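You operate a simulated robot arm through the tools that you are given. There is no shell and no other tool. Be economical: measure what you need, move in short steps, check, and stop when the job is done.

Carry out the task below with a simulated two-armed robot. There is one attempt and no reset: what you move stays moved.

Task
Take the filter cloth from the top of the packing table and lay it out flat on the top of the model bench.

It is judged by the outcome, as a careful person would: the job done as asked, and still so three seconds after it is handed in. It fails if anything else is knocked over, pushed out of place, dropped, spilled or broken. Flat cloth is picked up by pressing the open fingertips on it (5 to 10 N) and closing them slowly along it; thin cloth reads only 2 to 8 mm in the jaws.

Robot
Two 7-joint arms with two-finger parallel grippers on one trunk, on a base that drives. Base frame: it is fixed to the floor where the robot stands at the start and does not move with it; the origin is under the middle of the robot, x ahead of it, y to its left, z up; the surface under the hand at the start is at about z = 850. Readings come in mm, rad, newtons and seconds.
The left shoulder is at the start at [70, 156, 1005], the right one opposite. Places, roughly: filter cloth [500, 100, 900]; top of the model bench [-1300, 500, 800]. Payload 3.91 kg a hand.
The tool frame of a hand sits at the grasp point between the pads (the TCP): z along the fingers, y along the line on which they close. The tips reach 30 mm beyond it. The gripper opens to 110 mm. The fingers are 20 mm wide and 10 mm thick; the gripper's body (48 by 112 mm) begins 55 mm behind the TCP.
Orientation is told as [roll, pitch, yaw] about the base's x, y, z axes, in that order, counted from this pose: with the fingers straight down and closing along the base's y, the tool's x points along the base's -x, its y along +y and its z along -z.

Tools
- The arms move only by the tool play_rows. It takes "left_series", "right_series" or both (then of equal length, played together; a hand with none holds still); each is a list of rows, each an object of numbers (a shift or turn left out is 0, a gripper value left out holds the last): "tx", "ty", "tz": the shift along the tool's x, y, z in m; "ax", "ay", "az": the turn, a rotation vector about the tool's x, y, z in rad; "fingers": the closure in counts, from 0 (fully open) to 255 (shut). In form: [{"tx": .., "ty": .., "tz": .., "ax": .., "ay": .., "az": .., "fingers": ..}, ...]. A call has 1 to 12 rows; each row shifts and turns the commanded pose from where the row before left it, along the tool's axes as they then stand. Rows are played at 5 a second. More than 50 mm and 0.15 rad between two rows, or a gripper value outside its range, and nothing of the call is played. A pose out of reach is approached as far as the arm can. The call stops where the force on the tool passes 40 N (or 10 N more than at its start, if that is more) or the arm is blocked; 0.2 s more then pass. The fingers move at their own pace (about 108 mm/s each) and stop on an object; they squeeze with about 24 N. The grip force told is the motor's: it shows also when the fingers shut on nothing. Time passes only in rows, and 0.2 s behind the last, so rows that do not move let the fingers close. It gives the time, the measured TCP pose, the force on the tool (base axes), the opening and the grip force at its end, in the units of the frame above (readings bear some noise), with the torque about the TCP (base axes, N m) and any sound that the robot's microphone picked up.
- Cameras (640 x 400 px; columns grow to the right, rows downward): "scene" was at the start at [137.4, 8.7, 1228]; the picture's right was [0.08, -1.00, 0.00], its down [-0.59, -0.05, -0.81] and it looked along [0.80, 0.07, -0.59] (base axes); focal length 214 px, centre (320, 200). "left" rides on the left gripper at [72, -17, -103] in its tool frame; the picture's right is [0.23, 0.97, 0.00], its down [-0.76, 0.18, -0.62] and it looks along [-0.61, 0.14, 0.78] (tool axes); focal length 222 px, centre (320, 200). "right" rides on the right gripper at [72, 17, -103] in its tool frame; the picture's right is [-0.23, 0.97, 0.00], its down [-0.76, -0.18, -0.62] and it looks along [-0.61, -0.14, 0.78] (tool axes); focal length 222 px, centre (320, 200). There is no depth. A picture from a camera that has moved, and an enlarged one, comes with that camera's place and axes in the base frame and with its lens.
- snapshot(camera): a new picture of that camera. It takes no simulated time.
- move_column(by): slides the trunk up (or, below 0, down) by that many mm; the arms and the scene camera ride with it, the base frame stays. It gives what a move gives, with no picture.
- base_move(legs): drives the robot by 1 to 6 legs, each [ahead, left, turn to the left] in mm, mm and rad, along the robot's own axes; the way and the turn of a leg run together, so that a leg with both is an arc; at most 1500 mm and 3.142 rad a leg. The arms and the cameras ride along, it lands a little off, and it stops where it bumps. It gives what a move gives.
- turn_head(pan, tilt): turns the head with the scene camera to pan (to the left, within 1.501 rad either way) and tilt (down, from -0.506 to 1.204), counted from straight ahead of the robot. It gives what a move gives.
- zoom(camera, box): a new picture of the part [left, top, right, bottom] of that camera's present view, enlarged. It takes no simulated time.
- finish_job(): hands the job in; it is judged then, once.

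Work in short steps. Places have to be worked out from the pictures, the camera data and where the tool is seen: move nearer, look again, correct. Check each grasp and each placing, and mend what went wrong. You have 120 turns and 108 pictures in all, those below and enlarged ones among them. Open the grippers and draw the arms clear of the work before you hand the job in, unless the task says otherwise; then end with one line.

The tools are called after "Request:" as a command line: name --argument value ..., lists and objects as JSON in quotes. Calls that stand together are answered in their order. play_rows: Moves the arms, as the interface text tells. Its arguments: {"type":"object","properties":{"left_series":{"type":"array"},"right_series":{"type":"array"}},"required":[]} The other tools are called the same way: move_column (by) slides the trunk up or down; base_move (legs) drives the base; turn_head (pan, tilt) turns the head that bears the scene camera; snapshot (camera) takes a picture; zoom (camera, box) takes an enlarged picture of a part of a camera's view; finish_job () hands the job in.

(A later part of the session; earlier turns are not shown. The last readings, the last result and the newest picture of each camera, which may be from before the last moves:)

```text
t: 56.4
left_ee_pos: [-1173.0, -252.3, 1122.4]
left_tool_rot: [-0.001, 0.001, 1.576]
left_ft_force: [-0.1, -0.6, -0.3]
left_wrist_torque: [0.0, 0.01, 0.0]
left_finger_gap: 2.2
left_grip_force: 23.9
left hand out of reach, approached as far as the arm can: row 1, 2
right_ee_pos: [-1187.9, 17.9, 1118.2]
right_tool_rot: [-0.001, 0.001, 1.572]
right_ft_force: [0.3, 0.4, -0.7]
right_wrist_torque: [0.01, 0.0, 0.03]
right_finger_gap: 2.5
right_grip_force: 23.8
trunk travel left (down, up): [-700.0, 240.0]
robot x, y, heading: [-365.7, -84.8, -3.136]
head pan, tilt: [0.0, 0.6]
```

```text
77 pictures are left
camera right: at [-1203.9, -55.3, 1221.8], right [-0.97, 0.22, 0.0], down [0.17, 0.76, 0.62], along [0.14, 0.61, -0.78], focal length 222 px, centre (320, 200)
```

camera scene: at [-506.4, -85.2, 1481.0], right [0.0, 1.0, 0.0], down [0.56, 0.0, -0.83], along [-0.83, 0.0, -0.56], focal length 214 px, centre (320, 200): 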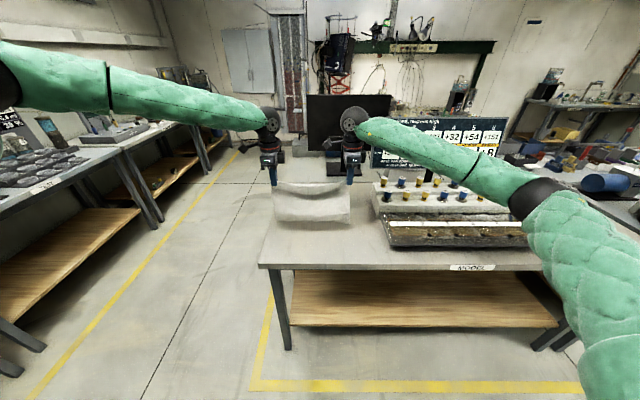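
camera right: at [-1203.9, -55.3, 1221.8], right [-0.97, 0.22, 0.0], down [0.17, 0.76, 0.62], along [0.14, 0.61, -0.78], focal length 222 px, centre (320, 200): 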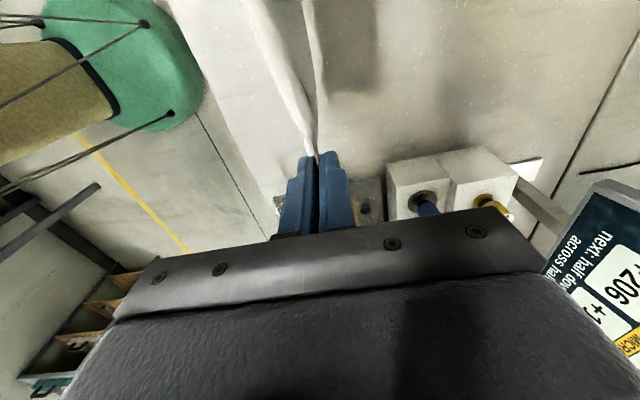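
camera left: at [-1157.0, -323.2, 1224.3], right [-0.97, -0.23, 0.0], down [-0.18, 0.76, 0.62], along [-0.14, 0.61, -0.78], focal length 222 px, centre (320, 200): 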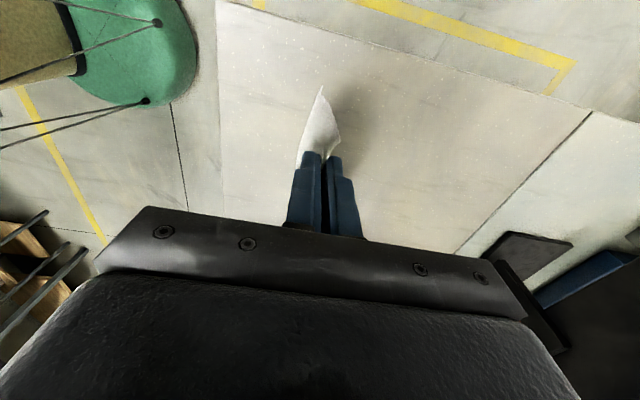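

The cloth is still held, tension now zero. I'll zoom in to see how it hangs.

Request:
zoom --camera "scene" --box '[240, 120, 400, 240]'

```text
3.33 times, centred on (320, 180) of scene
camera zoom: at [-506.4, -85.2, 1481.0], right [0.0, 1.0, 0.0], down [0.56, 0.0, -0.83], along [-0.83, 0.0, -0.56], focal length 715 px, centre (320, 267)
```

zoom: 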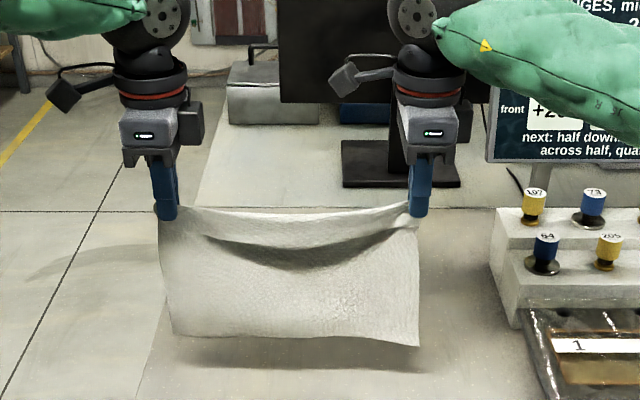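

The cloth is still held at both corners. I'll move the base ahead 85 mm, raise the trunk so the elbows stay well above the bench, then lower the hands relative to the trunk.

Request:
base_move --legs '[[85, 0, 0]]'

Request:
move_column --by 190

Request:
play_rows --left_series '[{"tz": 0.03, "ty": 0.007}, {"tz": 0.035, "ty": 0.007}, {"tz": 0.035}, {"tz": 0.035}, {"tz": 0.035}, {"tz": 0.035}]' --right_series '[{"tz": 0.03}, {"tz": 0.035}, {"tz": 0.035}, {"tz": 0.035}, {"tz": 0.035}, {"tz": 0.035}]'

Request:
turn_head --pan 0 --tilt 0.85

Request:
snapshot --camera "scene"

```text
t: 57.4
left_ee_pos: [-1260.7, -253.2, 1120.7]
left_tool_rot: [-0.001, 0.0, 1.577]
left_ft_force: [0.0, 0.3, 0.0]
left_wrist_torque: [0.0, -0.01, -0.02]
left_finger_gap: 2.4
left_grip_force: 24.3
right_ee_pos: [-1274.3, 15.6, 1118.7]
right_tool_rot: [-0.002, -0.001, 1.577]
right_ft_force: [-0.6, -0.5, -0.8]
right_wrist_torque: [0.0, -0.02, 0.02]
right_finger_gap: 2.5
right_grip_force: 24.1
trunk travel left (down, up): [-700.0, 240.0]
robot x, y, heading: [-453.6, -85.6, -3.136]
head pan, tilt: [0.0, 0.6]
```

```text
t: 59.5
left_ee_pos: [-1261.3, -253.0, 1312.4]
left_tool_rot: [-0.002, -0.001, 1.577]
left_ft_force: [0.4, 1.0, -0.7]
left_wrist_torque: [-0.01, -0.04, 0.0]
left_finger_gap: 2.6
left_grip_force: 23.7
right_ee_pos: [-1274.6, 15.4, 1307.8]
right_tool_rot: [-0.003, 0.0, 1.576]
right_ft_force: [-0.2, -0.5, 0.3]
right_wrist_torque: [-0.02, -0.03, 0.0]
right_finger_gap: 2.5
right_grip_force: 24.1
trunk travel left (down, up): [-890.0, 50.0]
robot x, y, heading: [-454.3, -87.0, -3.13]
head pan, tilt: [0.0, 0.6]
```

```text
t: 60.9
left_ee_pos: [-1235.6, -294.0, 1138.5]
left_tool_rot: [0.001, -0.004, 1.575]
left_ft_force: [-3.1, 29.9, -4.3]
left_wrist_torque: [0.77, 0.1, 0.03]
left_finger_gap: 2.3
left_grip_force: 24.0
left hand out of reach, approached as far as the arm can: row 3, 4, 5, 6
right_ee_pos: [-1272.6, 14.3, 1101.5]
right_tool_rot: [-0.001, 0.002, 1.577]
right_ft_force: [4.7, -30.1, 3.5]
right_wrist_torque: [-0.77, -0.12, 0.04]
right_finger_gap: 1.6
right_grip_force: 23.7
trunk travel left (down, up): [-890.0, 50.0]
robot x, y, heading: [-452.8, -84.8, -3.138]
head pan, tilt: [0.0, 0.6]
```

```text
t: 61.7
left_ee_pos: [-1235.3, -293.4, 1139.2]
left_tool_rot: [0.001, -0.001, 1.577]
left_ft_force: [-4.5, 33.7, -3.6]
left_wrist_torque: [0.86, 0.13, 0.03]
left_finger_gap: 2.3
left_grip_force: 23.7
right_ee_pos: [-1274.2, 14.7, 1101.9]
right_tool_rot: [-0.001, 0.0, 1.577]
right_ft_force: [3.8, -33.0, 4.1]
right_wrist_torque: [-0.85, -0.09, 0.03]
right_finger_gap: 1.5
right_grip_force: 24.0
trunk travel left (down, up): [-890.0, 50.0]
robot x, y, heading: [-452.2, -82.7, -3.134]
head pan, tilt: [0.0, 0.85]
```

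```text
75 pictures are left
camera scene: at [-583.2, -86.0, 1650.1], right [0.0, 1.0, 0.0], down [0.75, 0.0, -0.66], along [-0.66, 0.0, -0.75], focal length 214 px, centre (320, 200)
```

scene: 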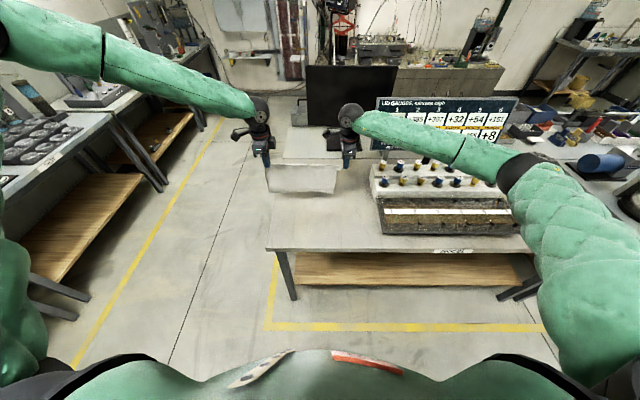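

The left arm is out of reach at this trunk height and the cloth is stretched again. I'll release the tension by moving the right hand toward the left one.

Request:
play_rows --right_series '[{"tx": 0.02, "ty": -0.02, "tz": -0.015}, {"tx": 0.02, "ty": -0.019, "tz": -0.02}]'

Request:
zoom --camera "scene" --box '[220, 90, 400, 220]'

```text
t: 62.3
left_ee_pos: [-1234.4, -296.0, 1138.7]
left_tool_rot: [0.0, 0.001, 1.577]
left_ft_force: [1.2, -1.0, -0.5]
left_wrist_torque: [-0.01, 0.03, -0.03]
left_finger_gap: 2.5
left_grip_force: 24.0
right_ee_pos: [-1233.2, -21.0, 1135.8]
right_tool_rot: [0.001, -0.001, 1.573]
right_ft_force: [0.6, -0.7, 0.4]
right_wrist_torque: [-0.01, 0.02, 0.01]
right_finger_gap: 1.3
right_grip_force: 23.8
trunk travel left (down, up): [-890.0, 50.0]
robot x, y, heading: [-454.4, -87.8, -3.133]
head pan, tilt: [0.0, 0.85]
```

```text
3.08 times, centred on (310, 155) of scene
camera zoom: at [-582.5, -86.8, 1650.1], right [0.0, 1.0, 0.0], down [0.75, 0.0, -0.66], along [-0.66, 0.0, -0.75], focal length 660 px, centre (351, 338)
```

zoom: 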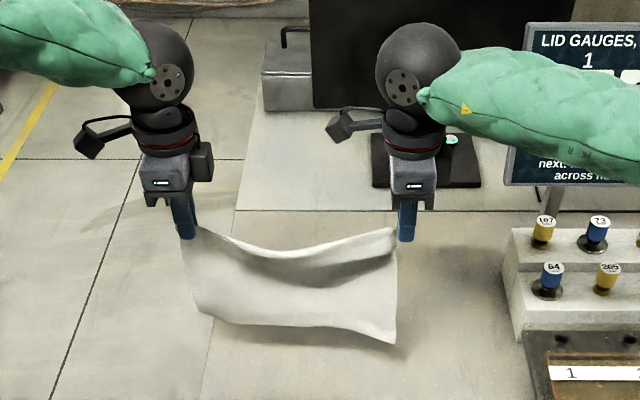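

The cloth is held with no tension, though the right hand only has a corner tip. I'll pull both hands in toward the robot for reach margin, then drive ahead and slightly right to put the cloth back over the spot.

Request:
play_rows --left_series '[{"ty": -0.015}, {"ty": -0.02}, {"ty": -0.02}, {"ty": -0.02}]' --right_series '[{"ty": -0.015}, {"ty": -0.02}, {"ty": -0.02}, {"ty": -0.02}]'

Request:
base_move --legs '[[120, -35, 0]]'

Request:
move_column --by -100

Request:
snapshot --camera "scene"

```text
t: 63.3
left_ee_pos: [-1161.6, -294.8, 1139.5]
left_tool_rot: [0.001, 0.001, 1.576]
left_ft_force: [-0.4, -0.9, -0.1]
left_wrist_torque: [-0.02, 0.01, -0.02]
left_finger_gap: 2.3
left_grip_force: 24.1
right_ee_pos: [-1158.4, -22.9, 1138.7]
right_tool_rot: [0.001, 0.0, 1.576]
right_ft_force: [0.6, -0.2, -0.2]
right_wrist_torque: [0.01, -0.01, -0.01]
right_finger_gap: 1.4
right_grip_force: 23.9
trunk travel left (down, up): [-890.0, 50.0]
robot x, y, heading: [-453.1, -86.4, -3.14]
head pan, tilt: [0.0, 0.85]
```

```text
t: 64.6
left_ee_pos: [-1284.3, -260.2, 1138.6]
left_tool_rot: [-0.001, 0.0, 1.576]
left_ft_force: [0.4, -0.4, 0.5]
left_wrist_torque: [-0.02, 0.02, -0.02]
left_finger_gap: 2.6
left_grip_force: 24.1
right_ee_pos: [-1280.6, 11.2, 1138.5]
right_tool_rot: [0.0, 0.0, 1.577]
right_ft_force: [-0.3, 0.0, -0.1]
right_wrist_torque: [-0.03, 0.0, 0.01]
right_finger_gap: 1.7
right_grip_force: 23.9
trunk travel left (down, up): [-890.0, 50.0]
robot x, y, heading: [-574.8, -51.2, -3.137]
head pan, tilt: [0.0, 0.85]
```

```text
t: 65.9
left_ee_pos: [-1282.8, -258.4, 1038.3]
left_tool_rot: [-0.001, 0.001, 1.577]
left_ft_force: [-0.1, -0.9, 0.0]
left_wrist_torque: [0.0, 0.02, 0.01]
left_finger_gap: 2.5
left_grip_force: 23.2
right_ee_pos: [-1279.1, 12.3, 1038.1]
right_tool_rot: [0.0, 0.0, 1.575]
right_ft_force: [-0.2, 0.0, 0.2]
right_wrist_torque: [0.0, 0.03, 0.01]
right_finger_gap: 1.2
right_grip_force: 24.1
trunk travel left (down, up): [-790.0, 150.0]
robot x, y, heading: [-577.5, -53.9, -3.135]
head pan, tilt: [0.0, 0.85]
```

```text
73 pictures are left
camera scene: at [-704.5, -50.9, 1550.1], right [0.0, 1.0, 0.0], down [0.75, 0.0, -0.66], along [-0.66, 0.0, -0.75], focal length 214 px, centre (320, 200)
```

scene: 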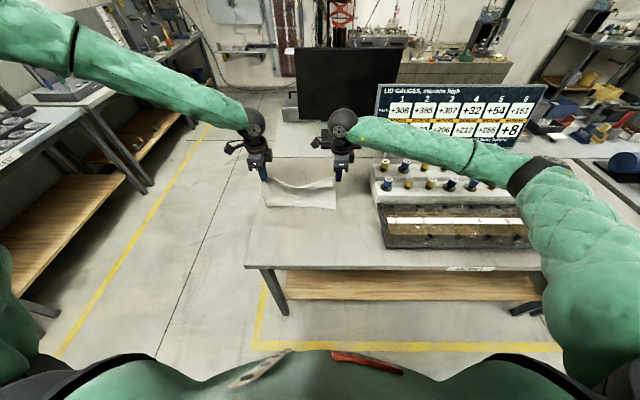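

The cloth is over the clear spot again, about 40 mm above the bench. I'll lower it and draw back gently in short steps.

Request:
play_rows --left_series '[{"tz": 0.02}, {"tz": 0.02}, {"tz": 0.02, "ty": -0.025}, {"tz": 0.02, "ty": -0.027}, {"tz": 0.02, "ty": -0.025}]' --right_series '[{"tz": 0.02}, {"tz": 0.02}, {"tz": 0.02, "ty": -0.025}, {"tz": 0.02, "ty": -0.027}, {"tz": 0.02, "ty": -0.025}]'

Request:
snapshot --camera "scene"

Request:
snapshot --camera "left"

```text
t: 67.1
left_ee_pos: [-1202.1, -263.6, 941.8]
left_tool_rot: [-0.001, -0.003, 1.576]
left_ft_force: [0.5, 0.1, 0.7]
left_wrist_torque: [-0.01, 0.03, 0.0]
left_finger_gap: 2.1
left_grip_force: 23.8
left hand out of reach, approached as far as the arm can: row 5
right_ee_pos: [-1202.1, 14.1, 937.8]
right_tool_rot: [-0.002, 0.0, 1.576]
right_ft_force: [0.3, 0.6, 0.0]
right_wrist_torque: [0.03, 0.01, -0.02]
right_finger_gap: 1.3
right_grip_force: 24.3
trunk travel left (down, up): [-790.0, 150.0]
robot x, y, heading: [-575.0, -54.1, -3.134]
head pan, tilt: [0.0, 0.85]
```

```text
72 pictures are left
camera scene: at [-703.7, -51.1, 1550.2], right [0.0, 1.0, 0.0], down [0.75, 0.0, -0.66], along [-0.66, 0.0, -0.75], focal length 214 px, centre (320, 200)
```

scene: 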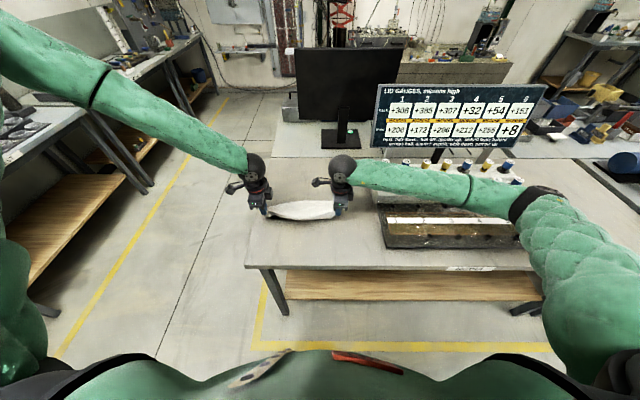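

```text
71 pictures are left
camera left: at [-1185.6, -334.8, 1042.6], right [-0.97, -0.23, 0.0], down [-0.18, 0.76, 0.62], along [-0.14, 0.61, -0.78], focal length 222 px, centre (320, 200)
```

left: 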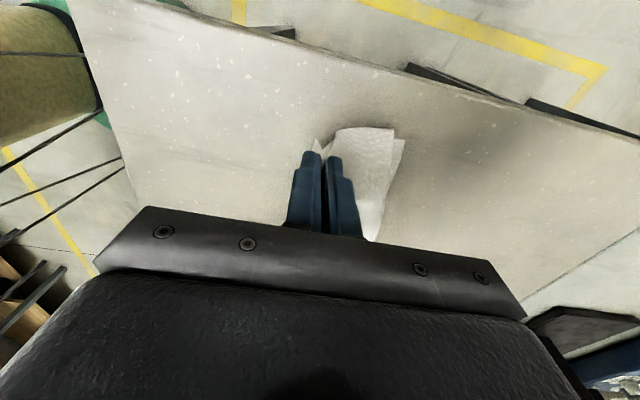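

The left arm can't go lower relative to the trunk, so I'll lower with the trunk and alternate with backward hand moves.

Request:
play_rows --left_series '[{"ty": -0.02}]' --right_series '[{"ty": -0.02, "tz": -0.003}]'

Request:
move_column --by -40

Request:
play_rows --left_series '[{"ty": -0.025}]' --right_series '[{"ty": -0.025}]'

Request:
move_column --by -35

Request:
snapshot --camera "scene"

Request:
snapshot --camera "left"

Request:
snapshot --camera "right"

```text
t: 67.5
left_ee_pos: [-1183.5, -263.0, 941.6]
left_tool_rot: [-0.001, -0.001, 1.575]
left_ft_force: [-0.5, -0.5, 0.4]
left_wrist_torque: [-0.01, -0.01, 0.04]
left_finger_gap: 2.3
left_grip_force: 23.6
right_ee_pos: [-1180.1, 14.8, 940.3]
right_tool_rot: [0.0, 0.0, 1.575]
right_ft_force: [0.9, -0.9, 0.6]
right_wrist_torque: [0.03, 0.02, 0.0]
right_finger_gap: 1.8
right_grip_force: 24.3
trunk travel left (down, up): [-790.0, 150.0]
robot x, y, heading: [-575.6, -50.5, -3.138]
head pan, tilt: [0.0, 0.85]
```

```text
t: 68.3
left_ee_pos: [-1184.7, -264.2, 902.4]
left_tool_rot: [-0.001, -0.001, 1.575]
left_ft_force: [0.1, 0.5, 0.1]
left_wrist_torque: [0.02, -0.02, 0.02]
left_finger_gap: 2.4
left_grip_force: 24.2
right_ee_pos: [-1183.0, 12.9, 899.8]
right_tool_rot: [-0.001, -0.001, 1.576]
right_ft_force: [0.2, -0.4, 0.7]
right_wrist_torque: [0.03, 0.0, 0.0]
right_finger_gap: 1.4
right_grip_force: 23.9
trunk travel left (down, up): [-750.0, 190.0]
robot x, y, heading: [-575.3, -50.2, -3.139]
head pan, tilt: [0.0, 0.85]
```

```text
t: 68.7
left_ee_pos: [-1158.1, -262.7, 901.5]
left_tool_rot: [-0.001, 0.0, 1.576]
left_ft_force: [0.5, 0.5, -0.2]
left_wrist_torque: [0.01, 0.0, 0.01]
left_finger_gap: 2.4
left_grip_force: 24.1
right_ee_pos: [-1157.9, 13.1, 901.7]
right_tool_rot: [-0.001, 0.001, 1.575]
right_ft_force: [0.8, 0.2, -0.4]
right_wrist_torque: [0.0, 0.0, -0.02]
right_finger_gap: 1.5
right_grip_force: 24.1
trunk travel left (down, up): [-750.0, 190.0]
robot x, y, heading: [-577.0, -52.2, -3.136]
head pan, tilt: [0.0, 0.85]
```

```text
t: 69.3
left_ee_pos: [-1160.9, -262.4, 881.8]
left_tool_rot: [0.004, -0.001, 1.576]
left_ft_force: [4.0, 0.2, 14.5]
left_wrist_torque: [0.01, -0.22, -0.03]
left_finger_gap: 2.2
left_grip_force: 24.0
right_ee_pos: [-1157.1, 12.8, 881.2]
right_tool_rot: [0.003, 0.001, 1.577]
right_ft_force: [1.1, 0.2, 6.3]
right_wrist_torque: [-0.06, 0.02, -0.02]
right_finger_gap: 1.4
right_grip_force: 23.7
trunk travel left (down, up): [-728.0, 212.0]
robot x, y, heading: [-571.4, -52.2, -3.14]
head pan, tilt: [0.0, 0.85]
stopped: the force on the tool passed its limit at 108 N (the readings are from after the stop); the commanded pose is now the measured one
```

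```text
70 pictures are left
camera scene: at [-702.6, -50.8, 1488.0], right [0.0, 1.0, 0.0], down [0.75, 0.0, -0.66], along [-0.66, 0.0, -0.75], focal length 214 px, centre (320, 200)
```

scene: 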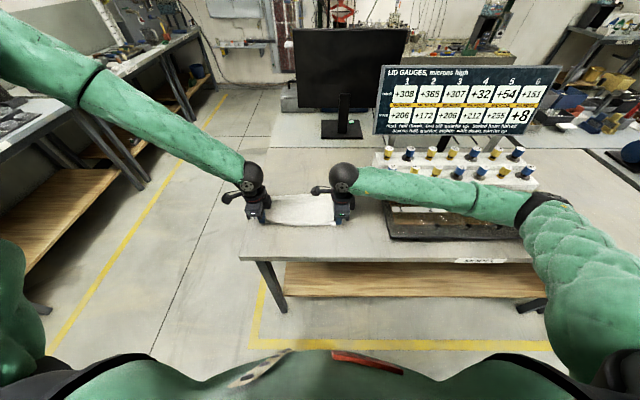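

```text
69 pictures are left
camera left: at [-1143.3, -333.0, 984.0], right [-0.97, -0.23, 0.0], down [-0.18, 0.76, 0.62], along [-0.15, 0.61, -0.78], focal length 222 px, centre (320, 200)
```

left: 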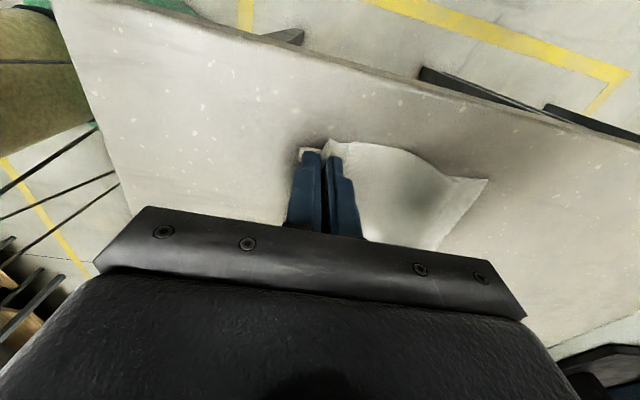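

```text
68 pictures are left
camera right: at [-1173.3, -59.0, 984.9], right [-0.98, 0.22, 0.0], down [0.18, 0.76, 0.62], along [0.14, 0.61, -0.78], focal length 222 px, centre (320, 200)
```

right: 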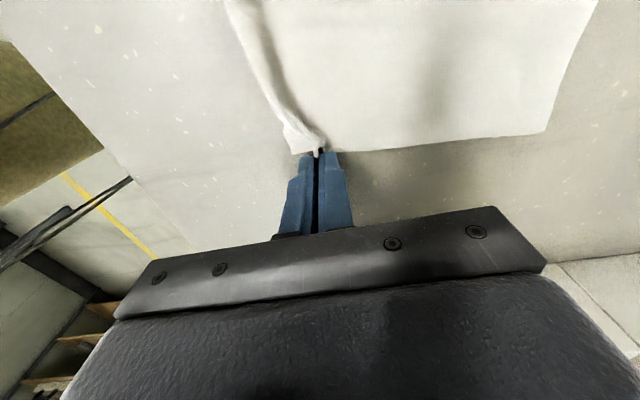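

The tips touched down, so the bench top is at z≈850; its edges come out at x≈-1024 and y≈-319. The cloth lies flat behind the hands. I'll lift a couple of mm and draw back slightly to take out the bulge.

Request:
play_rows --left_series '[{"tz": -0.003}, {"ty": -0.01}, {"ty": -0.01}, {"ty": -0.01}]' --right_series '[{"tz": -0.003}, {"ty": -0.01}, {"ty": -0.01}, {"ty": -0.01}]'

Request:
snapshot --camera "left"

Request:
snapshot --camera "right"

Request:
zoom --camera "scene" --box '[220, 140, 380, 260]'

```text
t: 70.3
left_ee_pos: [-1132.4, -262.3, 883.9]
left_tool_rot: [0.001, -0.002, 1.574]
left_ft_force: [0.3, -0.5, 0.3]
left_wrist_torque: [0.04, -0.02, 0.01]
left_finger_gap: 2.3
left_grip_force: 23.7
right_ee_pos: [-1126.9, 12.7, 884.2]
right_tool_rot: [0.002, 0.002, 1.576]
right_ft_force: [0.3, -0.3, 0.1]
right_wrist_torque: [-0.01, 0.01, -0.01]
right_finger_gap: 1.4
right_grip_force: 24.1
trunk travel left (down, up): [-728.0, 212.0]
robot x, y, heading: [-575.1, -50.6, -3.138]
head pan, tilt: [0.0, 0.85]
```

```text
67 pictures are left
camera left: at [-1114.4, -333.8, 986.0], right [-0.97, -0.23, 0.0], down [-0.18, 0.76, 0.62], along [-0.15, 0.61, -0.78], focal length 222 px, centre (320, 200)
```

left: 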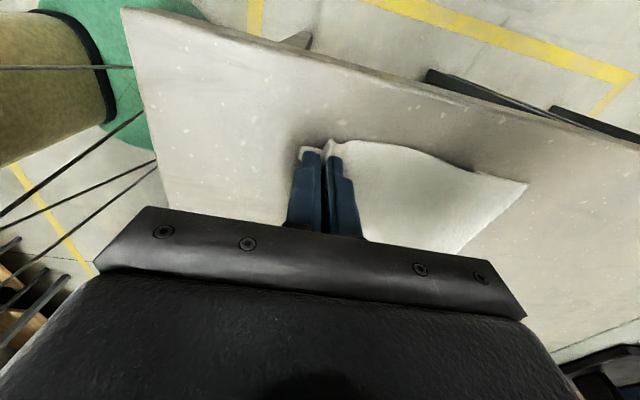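

```text
66 pictures are left
camera right: at [-1144.6, -59.2, 987.1], right [-0.97, 0.22, 0.0], down [0.18, 0.76, 0.62], along [0.14, 0.61, -0.78], focal length 222 px, centre (320, 200)
```

right: 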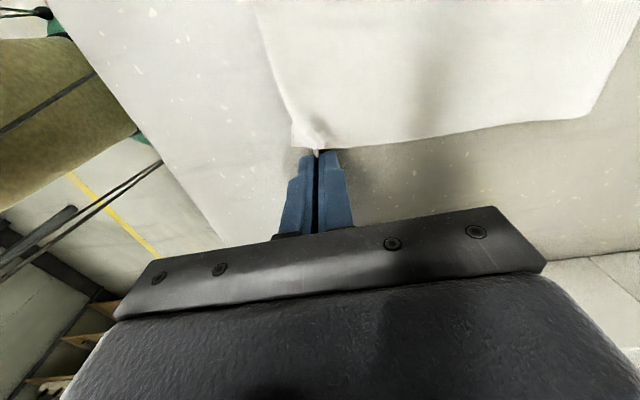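

```text
3.33 times, centred on (300, 200) of scene
camera zoom: at [-703.9, -51.1, 1488.1], right [0.0, 1.0, 0.0], down [0.75, 0.0, -0.66], along [-0.66, 0.0, -0.75], focal length 715 px, centre (387, 200)
```

zoom: 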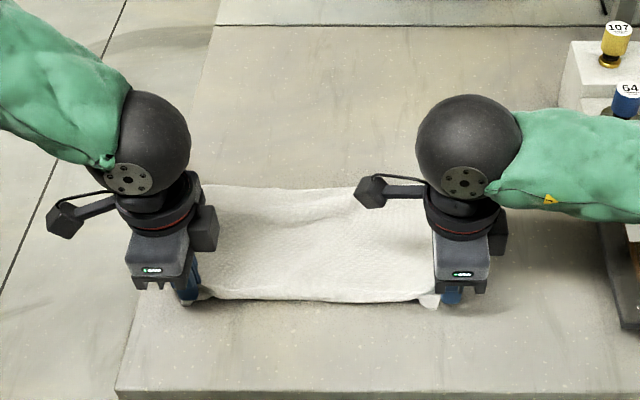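

The cloth is nicely spread. I'll bring the tips down to the surface and open slowly so the pinch smooths out.

Request:
play_rows --left_series '[{"tz": 0.001}, {"tz": 0.001}, {"fingers": 240}, {"fingers": 225}, {"fingers": 210}, {"fingers": 195}, {"fingers": 180}, {"fingers": 165}, {"fingers": 150}, {"fingers": 140}]' --right_series '[{"tz": 0.001}, {"tz": 0.001}, {"fingers": 240}, {"fingers": 225}, {"fingers": 210}, {"fingers": 195}, {"fingers": 180}, {"fingers": 165}, {"fingers": 150}, {"fingers": 140}]'

Request:
snapshot --camera "left"

Request:
snapshot --camera "right"

```text
t: 72.5
left_ee_pos: [-1132.9, -263.4, 882.1]
left_tool_rot: [0.002, -0.002, 1.576]
left_ft_force: [-0.3, 0.2, 0.6]
left_wrist_torque: [-0.01, -0.02, 0.02]
left_finger_gap: 49.5
left_grip_force: 0.0
right_ee_pos: [-1128.3, 14.8, 883.0]
right_tool_rot: [0.002, 0.002, 1.576]
right_ft_force: [-0.6, -0.4, 1.3]
right_wrist_torque: [-0.02, -0.06, 0.0]
right_finger_gap: 49.4
right_grip_force: 0.0
trunk travel left (down, up): [-728.0, 212.0]
robot x, y, heading: [-575.7, -48.7, -3.14]
head pan, tilt: [0.0, 0.85]
```

```text
64 pictures are left
camera left: at [-1114.7, -333.5, 984.7], right [-0.97, -0.23, 0.0], down [-0.18, 0.76, 0.62], along [-0.15, 0.61, -0.78], focal length 222 px, centre (320, 200)
```

left: 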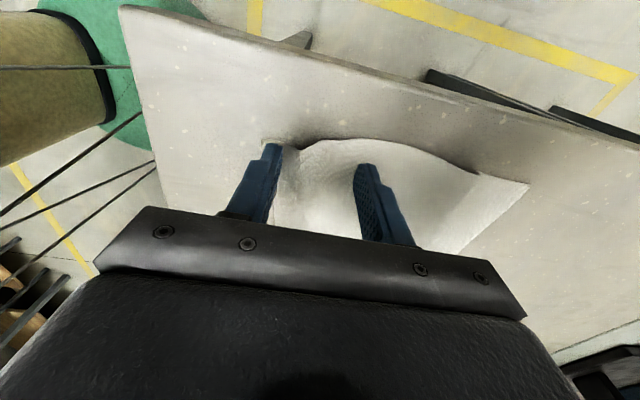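

```text
63 pictures are left
camera right: at [-1144.9, -59.1, 984.8], right [-0.97, 0.22, 0.0], down [0.17, 0.76, 0.62], along [0.14, 0.61, -0.78], focal length 222 px, centre (320, 200)
```

right: 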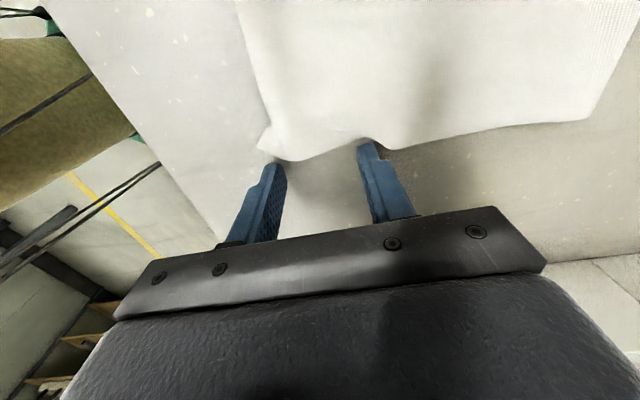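

Released and opening up nicely. I'll lift both hands straight up 100 mm and inspect.

Request:
play_rows --left_series '[{"tz": -0.005}, {"tz": -0.015}, {"tz": -0.03}, {"tz": -0.03}, {"tz": -0.03}]' --right_series '[{"tz": -0.005}, {"tz": -0.015}, {"tz": -0.03}, {"tz": -0.03}, {"tz": -0.03}]'

Request:
snapshot --camera "left"

Request:
snapshot --camera "right"

Request:
zoom --camera "scene" --box '[220, 140, 380, 260]'

```text
t: 73.7
left_ee_pos: [-1129.0, -260.3, 992.6]
left_tool_rot: [0.005, -0.002, 1.574]
left_ft_force: [-0.3, 0.2, 0.2]
left_wrist_torque: [0.05, 0.01, 0.01]
left_finger_gap: 49.6
left_grip_force: 0.0
right_ee_pos: [-1127.5, 15.4, 991.9]
right_tool_rot: [0.001, 0.002, 1.576]
right_ft_force: [-0.4, -0.2, 0.5]
right_wrist_torque: [0.0, 0.0, -0.01]
right_finger_gap: 49.8
right_grip_force: 0.0
trunk travel left (down, up): [-728.0, 212.0]
robot x, y, heading: [-575.3, -50.0, -3.136]
head pan, tilt: [0.0, 0.85]
```

```text
62 pictures are left
camera left: at [-1112.1, -332.9, 1094.7], right [-0.97, -0.23, 0.0], down [-0.18, 0.76, 0.62], along [-0.15, 0.61, -0.78], focal length 222 px, centre (320, 200)
```

left: 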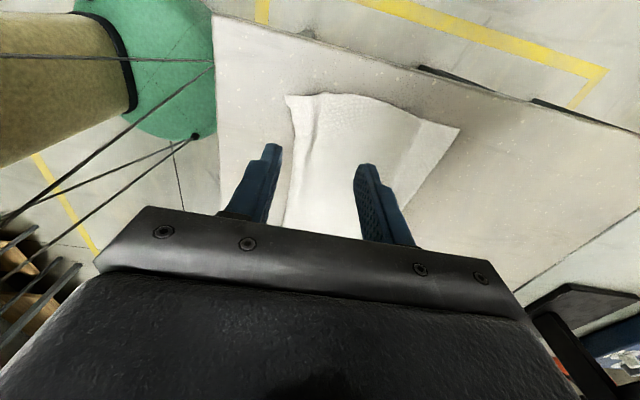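

```text
61 pictures are left
camera right: at [-1143.4, -56.7, 1095.3], right [-0.97, 0.22, 0.0], down [0.18, 0.76, 0.62], along [0.14, 0.61, -0.78], focal length 222 px, centre (320, 200)
```

right: 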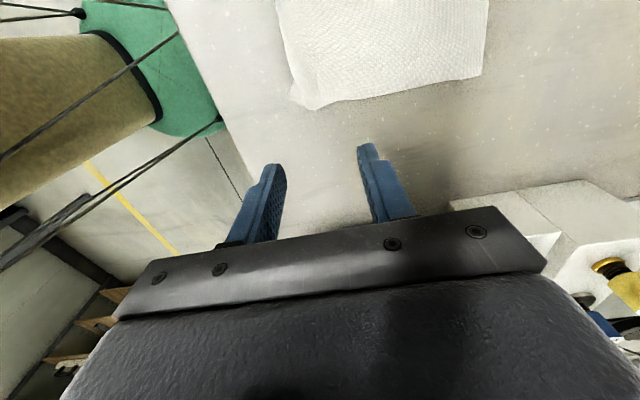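

```text
3.33 times, centred on (300, 200) of scene
camera zoom: at [-702.7, -51.1, 1488.1], right [0.0, 1.0, 0.0], down [0.75, 0.0, -0.66], along [-0.66, 0.0, -0.75], focal length 715 px, centre (387, 200)
```

zoom: 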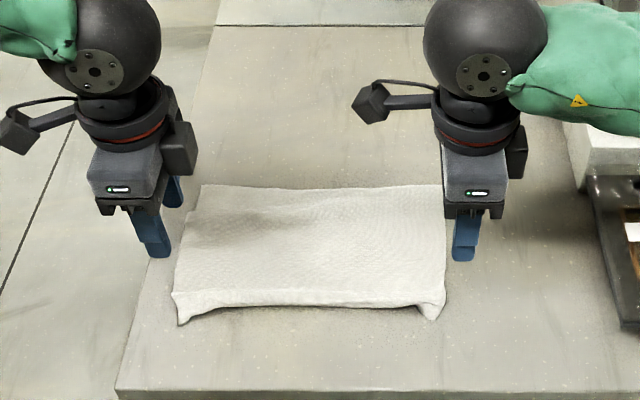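

It's nearly flat, but the near edge seems to have a lip; I measure about 175 mm deep where it should be 220. I'll zoom in on that edge.

Request:
zoom --camera "left" --box '[250, 70, 490, 230]'

Request:
zoom --camera "right" --box '[240, 0, 520, 150]'

Request:
zoom --camera "scene" --box '[255, 180, 345, 235]'

```text
2.50 times, centred on (370, 150) of left
camera zoom: at [-1112.1, -332.9, 1094.7], right [-0.97, -0.23, 0.0], down [-0.18, 0.76, 0.62], along [-0.15, 0.61, -0.78], focal length 555 px, centre (195, 325)
```

zoom: 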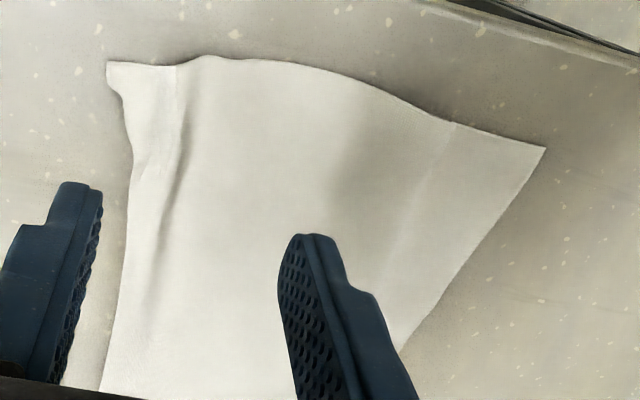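

```text
2.29 times, centred on (380, 75) of right
camera zoom: at [-1143.4, -56.7, 1095.3], right [-0.97, 0.22, 0.0], down [0.18, 0.76, 0.62], along [0.14, 0.61, -0.78], focal length 508 px, centre (183, 486)
```

zoom: 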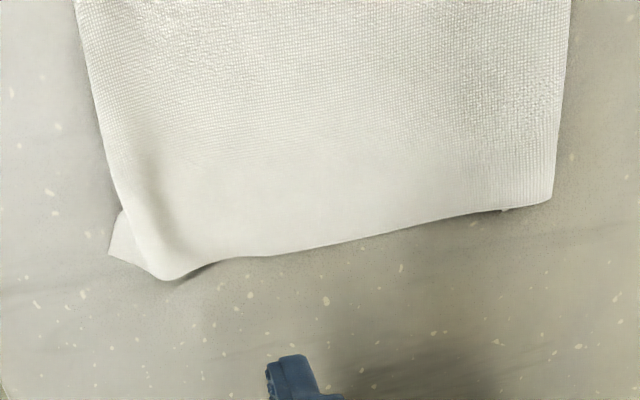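

```text
7.11 times, centred on (300, 208) of scene
camera zoom: at [-702.7, -51.1, 1488.1], right [0.0, 1.0, 0.0], down [0.75, 0.0, -0.66], along [-0.66, 0.0, -0.75], focal length 1525 px, centre (462, 147)
```

zoom: 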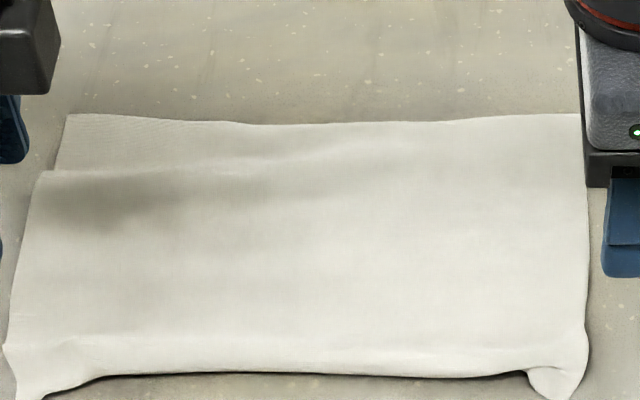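

The near edge looks partly tucked under between the corners, and there's a mild hump near the far edge. I'll raise the hands and spread them aside for a clear look.

Request:
play_rows --left_series '[{"tz": -0.03}, {"tz": -0.03}, {"tx": 0.03}, {"tx": 0.03}, {"tx": 0.03}]' --right_series '[{"tz": -0.03}, {"tz": -0.03}, {"tx": -0.03}, {"tx": -0.03}, {"tx": -0.03}]'

Request:
snapshot --camera "left"

Request:
snapshot --camera "right"

Request:
zoom --camera "scene" --box '[250, 170, 350, 235]'

```text
t: 74.9
left_ee_pos: [-1130.6, -351.1, 1054.3]
left_tool_rot: [0.003, -0.004, 1.574]
left_ft_force: [0.4, 0.6, 0.3]
left_wrist_torque: [0.05, -0.02, -0.03]
left_finger_gap: 49.5
left_grip_force: 0.1
right_ee_pos: [-1127.4, 104.6, 1050.8]
right_tool_rot: [0.004, 0.0, 1.576]
right_ft_force: [0.0, 0.3, 0.7]
right_wrist_torque: [0.01, 0.05, 0.01]
right_finger_gap: 49.5
right_grip_force: 0.0
trunk travel left (down, up): [-728.0, 212.0]
robot x, y, heading: [-576.6, -48.7, -3.137]
head pan, tilt: [0.0, 0.85]
```

```text
56 pictures are left
camera left: at [-1114.0, -423.1, 1156.2], right [-0.97, -0.23, 0.0], down [-0.18, 0.76, 0.62], along [-0.15, 0.61, -0.78], focal length 222 px, centre (320, 200)
```

left: 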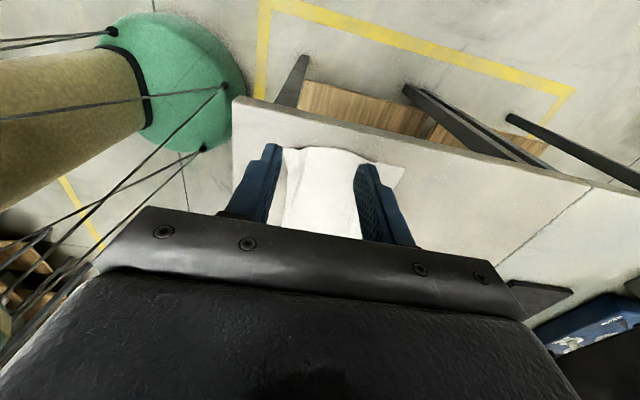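

```text
55 pictures are left
camera right: at [-1143.4, 31.7, 1154.6], right [-0.98, 0.22, 0.0], down [0.17, 0.76, 0.62], along [0.14, 0.61, -0.78], focal length 222 px, centre (320, 200)
```

right: 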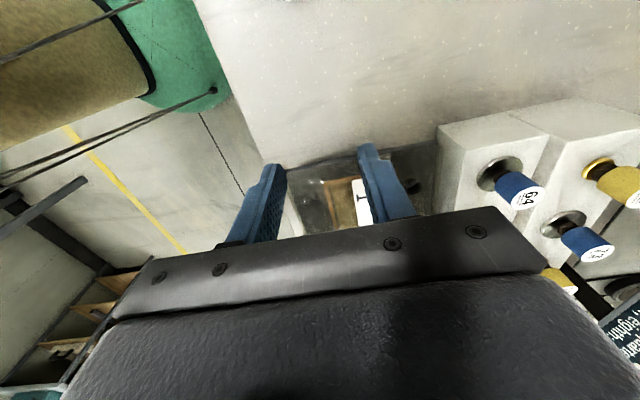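

```text
6.15 times, centred on (300, 202) of scene
camera zoom: at [-703.5, -51.4, 1488.2], right [0.0, 1.0, 0.0], down [0.75, 0.0, -0.66], along [-0.66, 0.0, -0.75], focal length 1320 px, centre (443, 185)
```

zoom: 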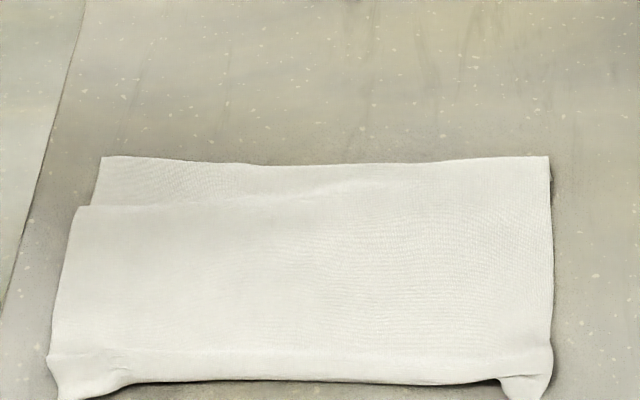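

Clear view: the near edge is partly tucked and there's a hump at the left, everything else flat. I'll press closed fingertips on the far corners and draw the cloth gently away so the hump and tuck pull out. First I drive a little closer and position the hands.

Request:
base_move --legs '[[65, 0, 0]]'

Request:
play_rows --left_series '[{"tx": -0.024, "ty": 0.018, "fingers": 255}, {"tx": -0.024, "ty": 0.018}, {"tx": -0.024, "ty": 0.018}, {"tx": -0.024, "ty": 0.018}, {"tz": 0.03}, {"tz": 0.03}, {"tz": 0.03}]' --right_series '[{"tx": 0.026, "ty": 0.018, "fingers": 255}, {"tx": 0.026, "ty": 0.018}, {"tx": 0.026, "ty": 0.018}, {"tx": 0.026, "ty": 0.018}, {"tz": 0.03}, {"tz": 0.03}, {"tz": 0.03}]'

Request:
snapshot --camera "left"

Request:
snapshot --camera "right"

Request:
snapshot --camera "scene"

```text
t: 75.8
left_ee_pos: [-1195.7, -351.6, 1054.4]
left_tool_rot: [0.002, -0.003, 1.575]
left_ft_force: [0.3, -0.3, -0.9]
left_wrist_torque: [0.02, 0.0, -0.03]
left_finger_gap: 49.7
left_grip_force: 0.1
right_ee_pos: [-1191.7, 102.7, 1051.0]
right_tool_rot: [0.002, 0.002, 1.576]
right_ft_force: [0.8, 1.0, 0.0]
right_wrist_torque: [0.02, -0.03, 0.04]
right_finger_gap: 49.4
right_grip_force: 0.0
trunk travel left (down, up): [-728.0, 212.0]
robot x, y, heading: [-639.2, -50.5, -3.142]
head pan, tilt: [0.0, 0.85]
```

```text
t: 77.5
left_ee_pos: [-1271.2, -254.8, 963.4]
left_tool_rot: [0.001, -0.002, 1.577]
left_ft_force: [-0.6, -0.1, -0.6]
left_wrist_torque: [0.04, -0.02, 0.04]
left_finger_gap: 0.3
left_grip_force: 23.8
right_ee_pos: [-1263.9, -1.3, 959.1]
right_tool_rot: [-0.003, 0.003, 1.577]
right_ft_force: [-0.2, -0.6, 0.1]
right_wrist_torque: [0.01, 0.01, 0.02]
right_finger_gap: 0.0
right_grip_force: 23.9
trunk travel left (down, up): [-728.0, 212.0]
robot x, y, heading: [-638.6, -52.9, -3.14]
head pan, tilt: [0.0, 0.85]
```

```text
53 pictures are left
camera left: at [-1254.4, -326.7, 1064.7], right [-0.97, -0.23, 0.0], down [-0.18, 0.76, 0.62], along [-0.15, 0.61, -0.78], focal length 222 px, centre (320, 200)
```

left: 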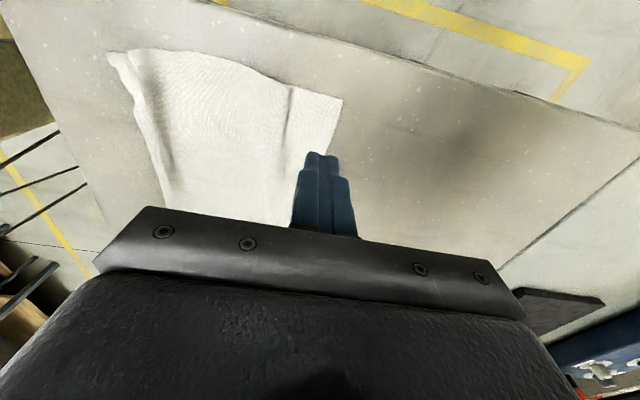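

```text
52 pictures are left
camera right: at [-1280.7, -73.5, 1062.3], right [-0.97, 0.22, 0.0], down [0.17, 0.76, 0.62], along [0.14, 0.61, -0.78], focal length 222 px, centre (320, 200)
```

right: 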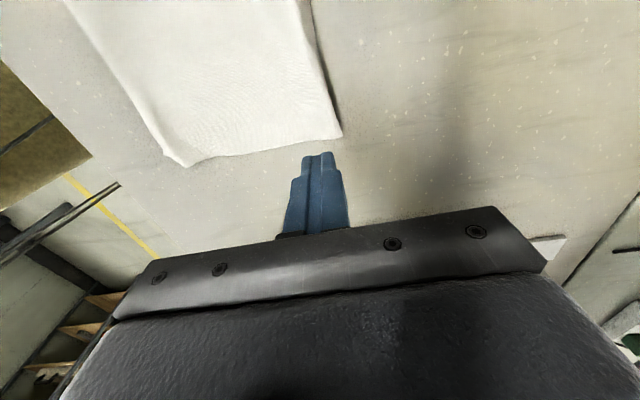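

```text
51 pictures are left
camera scene: at [-769.6, -51.9, 1488.0], right [0.0, 1.0, 0.0], down [0.75, 0.0, -0.66], along [-0.66, 0.0, -0.75], focal length 214 px, centre (320, 200)
```

scene: 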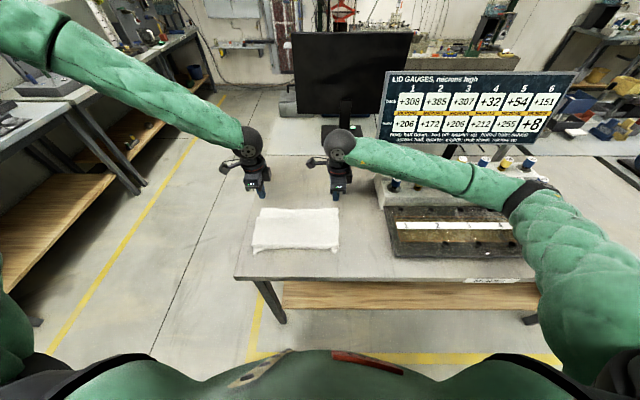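

Far corners are at (-1287, -279) and (-1282, 17), and the fingertips are positioned just inside them. I'm lowering to contact.

Request:
play_rows --left_series '[{"tz": 0.03}, {"tz": 0.03}, {"tz": 0.015}, {"tz": 0.004}, {"tz": 0.001}]' --right_series '[{"tz": 0.03}, {"tz": 0.03}, {"tz": 0.011}, {"tz": 0.004}, {"tz": 0.001}]'

```text
t: 78.7
left_ee_pos: [-1267.2, -255.9, 884.3]
left_tool_rot: [0.002, -0.005, 1.574]
left_ft_force: [0.5, -0.3, -1.0]
left_wrist_torque: [-0.01, 0.01, 0.01]
left_finger_gap: 0.0
left_grip_force: 23.8
right_ee_pos: [-1264.5, -0.9, 884.5]
right_tool_rot: [0.002, 0.001, 1.576]
right_ft_force: [0.3, 0.4, 0.1]
right_wrist_torque: [-0.05, 0.01, 0.02]
right_finger_gap: 0.0
right_grip_force: 24.1
trunk travel left (down, up): [-728.0, 212.0]
robot x, y, heading: [-639.5, -50.1, -3.14]
head pan, tilt: [0.0, 0.85]
```

No contact yet. I'll continue in fine steps.

Request:
play_rows --left_series '[{"tz": 0.001}, {"tz": 0.001}, {"tz": 0.0005}]' --right_series '[{"tz": 0.001}, {"tz": 0.001}, {"tz": 0.0005}]'

```text
t: 79.5
left_ee_pos: [-1266.8, -256.9, 884.9]
left_tool_rot: [0.004, 0.0, 1.573]
left_ft_force: [-0.3, -1.0, 0.2]
left_wrist_torque: [-0.01, 0.01, -0.02]
left_finger_gap: 0.0
left_grip_force: 24.2
left hand out of reach, approached as far as the arm can: row 3
right_ee_pos: [-1263.2, -0.9, 883.0]
right_tool_rot: [0.001, 0.001, 1.576]
right_ft_force: [0.8, -1.1, 4.3]
right_wrist_torque: [-0.07, 0.03, 0.04]
right_finger_gap: 0.0
right_grip_force: 23.9
trunk travel left (down, up): [-728.0, 212.0]
robot x, y, heading: [-635.7, -52.1, -3.136]
head pan, tilt: [0.0, 0.85]
```

The left arm is at its limit at this trunk height, so I'll raise the hands relative to the trunk and drop the trunk by the same amount for more reach.

Request:
play_rows --left_series '[{"tz": -0.03}, {"tz": -0.03}, {"tz": -0.025}]' --right_series '[{"tz": -0.03}, {"tz": -0.03}, {"tz": -0.025}]'

Request:
move_column --by -80

Request:
snapshot --camera "scene"

```text
t: 80.2
left_ee_pos: [-1268.5, -257.3, 970.2]
left_tool_rot: [0.004, -0.003, 1.576]
left_ft_force: [-0.4, 0.8, -0.5]
left_wrist_torque: [-0.02, 0.01, 0.01]
left_finger_gap: 0.1
left_grip_force: 24.3
right_ee_pos: [-1262.6, 0.2, 966.7]
right_tool_rot: [0.002, 0.002, 1.574]
right_ft_force: [-0.1, 0.1, -0.3]
right_wrist_torque: [-0.01, 0.01, -0.05]
right_finger_gap: 0.0
right_grip_force: 24.0
trunk travel left (down, up): [-728.0, 212.0]
robot x, y, heading: [-637.9, -51.9, -3.134]
head pan, tilt: [0.0, 0.85]
```

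```text
t: 81.4
left_ee_pos: [-1266.6, -256.5, 889.6]
left_tool_rot: [0.003, -0.002, 1.574]
left_ft_force: [0.3, -0.5, 0.3]
left_wrist_torque: [0.02, 0.0, 0.0]
left_finger_gap: 0.0
left_grip_force: 23.8
right_ee_pos: [-1263.6, -0.4, 886.9]
right_tool_rot: [0.001, 0.003, 1.575]
right_ft_force: [0.2, -0.4, -0.5]
right_wrist_torque: [0.0, -0.02, -0.01]
right_finger_gap: 0.0
right_grip_force: 23.8
trunk travel left (down, up): [-648.0, 292.0]
robot x, y, heading: [-638.6, -54.7, -3.138]
head pan, tilt: [0.0, 0.85]
```

```text
50 pictures are left
camera scene: at [-767.5, -51.6, 1408.3], right [0.0, 1.0, 0.0], down [0.75, 0.0, -0.66], along [-0.66, 0.0, -0.75], focal length 214 px, centre (320, 200)
```

scene: 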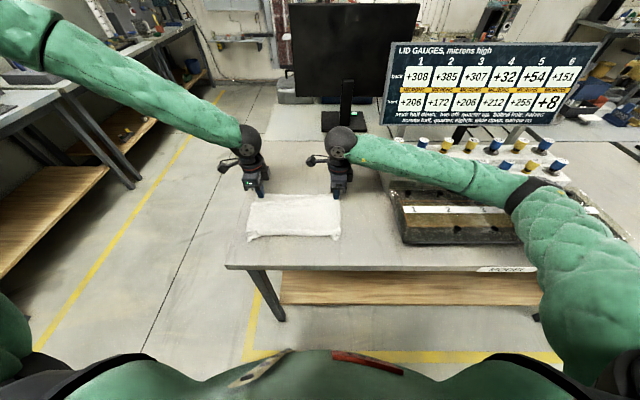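

No tilt, and the arm is clear of the model. Lowering to light contact.

Request:
play_rows --left_series '[{"tz": 0.004}, {"tz": 0.001}, {"tz": 0.001}, {"tz": 0.001}]' --right_series '[{"tz": 0.002}, {"tz": 0.001}, {"tz": 0.001}, {"tz": 0.0005}]'

```text
t: 82.4
left_ee_pos: [-1268.0, -256.4, 881.4]
left_tool_rot: [0.003, -0.001, 1.575]
left_ft_force: [-1.3, -1.4, -0.6]
left_wrist_torque: [0.0, -0.01, 0.0]
left_finger_gap: 0.0
left_grip_force: 23.8
right_ee_pos: [-1263.4, -0.2, 883.0]
right_tool_rot: [0.002, 0.004, 1.576]
right_ft_force: [0.8, -0.4, 1.2]
right_wrist_torque: [-0.02, 0.05, -0.01]
right_finger_gap: 0.0
right_grip_force: 24.2
trunk travel left (down, up): [-648.0, 292.0]
robot x, y, heading: [-638.5, -50.3, -3.136]
head pan, tilt: [0.0, 0.85]
```

Request:
play_rows --left_series '[{"tz": 0.001}, {"tz": 0.0005}]' --right_series '[{"tz": 0.0005}, {}]'

```text
t: 83.0
left_ee_pos: [-1267.5, -256.1, 882.5]
left_tool_rot: [0.003, -0.002, 1.575]
left_ft_force: [-0.7, -1.7, 9.2]
left_wrist_torque: [-0.08, 0.06, 0.01]
left_finger_gap: 0.0
left_grip_force: 24.2
right_ee_pos: [-1262.2, -0.3, 882.9]
right_tool_rot: [0.001, 0.003, 1.576]
right_ft_force: [0.7, 0.1, 0.8]
right_wrist_torque: [-0.02, 0.03, 0.0]
right_finger_gap: 0.1
right_grip_force: 24.3
trunk travel left (down, up): [-648.0, 292.0]
robot x, y, heading: [-635.9, -49.9, -3.132]
head pan, tilt: [0.0, 0.85]
```

Left is at 9 N and the right needs about 0.5 mm more. Then I'll draw both away a first 20 mm.

Request:
play_rows --left_series '[{}, {"ty": 0.004}, {"ty": 0.006}, {"ty": 0.006}, {"ty": 0.006}]' --right_series '[{"tz": 0.0007}, {"ty": 0.004}, {"ty": 0.006}, {"ty": 0.006}, {"ty": 0.006}]'

Request:
zoom --camera "scene" --box '[230, 160, 370, 260]'

```text
t: 84.2
left_ee_pos: [-1287.8, -257.7, 882.0]
left_tool_rot: [0.005, -0.003, 1.575]
left_ft_force: [-0.2, 0.4, 0.5]
left_wrist_torque: [0.0, 0.01, 0.01]
left_finger_gap: 0.0
left_grip_force: 24.3
right_ee_pos: [-1285.4, -0.7, 882.1]
right_tool_rot: [0.003, 0.002, 1.577]
right_ft_force: [5.0, 0.1, 16.3]
right_wrist_torque: [0.03, 0.03, 0.01]
right_finger_gap: 0.0
right_grip_force: 24.6
trunk travel left (down, up): [-648.0, 292.0]
robot x, y, heading: [-637.9, -49.7, -3.137]
head pan, tilt: [0.0, 0.85]
```

```text
4.00 times, centred on (300, 210) of scene
camera zoom: at [-766.3, -51.7, 1408.3], right [0.0, 1.0, 0.0], down [0.75, 0.0, -0.66], along [-0.66, 0.0, -0.75], focal length 858 px, centre (400, 160)
```

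zoom: 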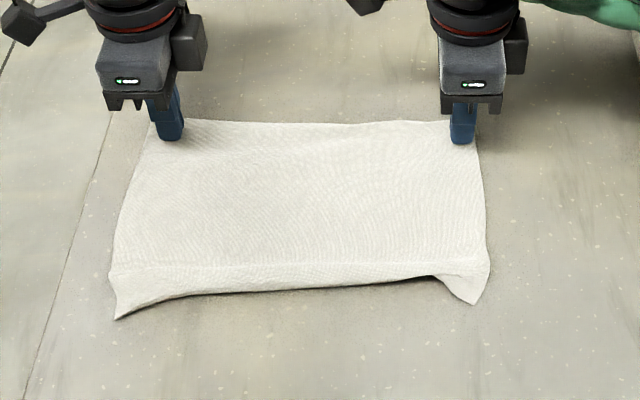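

It works: the hump is gone. I'll press the left again and pull another 30 mm to drag out the near tuck.

Request:
play_rows --left_series '[{"tz": 0.0008}, {"ty": 0.005}, {"ty": 0.006, "tz": 0.0003}, {"ty": 0.006}, {"ty": 0.006, "tz": 0.0003}, {"ty": 0.006}]' --right_series '[{"tz": -0.0003}, {"ty": 0.005}, {"ty": 0.006}, {"ty": 0.006}, {"ty": 0.006}, {"ty": 0.006}]'

Request:
zoom --camera "scene" --box '[230, 160, 370, 260]'

```text
t: 85.6
left_ee_pos: [-1317.4, -256.8, 881.7]
left_tool_rot: [0.005, 0.001, 1.573]
left_ft_force: [6.0, -0.3, 22.0]
left_wrist_torque: [-0.1, -0.13, 0.02]
left_finger_gap: 0.2
left_grip_force: 23.9
right_ee_pos: [-1314.3, 1.3, 882.4]
right_tool_rot: [0.004, 0.003, 1.576]
right_ft_force: [1.5, 0.5, 2.5]
right_wrist_torque: [0.02, -0.05, 0.01]
right_finger_gap: 0.1
right_grip_force: 24.2
trunk travel left (down, up): [-648.0, 292.0]
robot x, y, heading: [-638.6, -52.7, -3.137]
head pan, tilt: [0.0, 0.85]
```

```text
4.00 times, centred on (300, 210) of scene
camera zoom: at [-765.8, -51.2, 1408.4], right [0.0, 1.0, 0.0], down [0.75, 0.0, -0.66], along [-0.66, 0.0, -0.75], focal length 858 px, centre (400, 160)
```

zoom: 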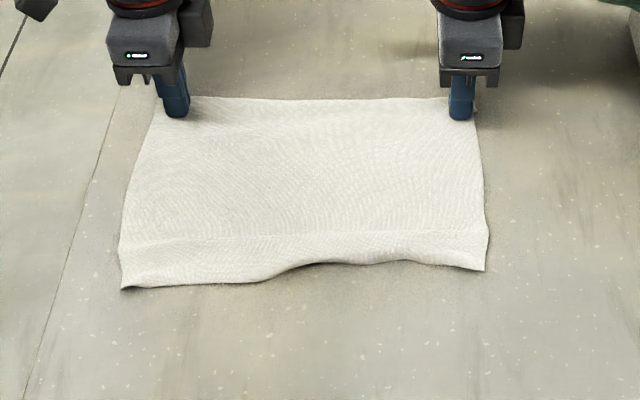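

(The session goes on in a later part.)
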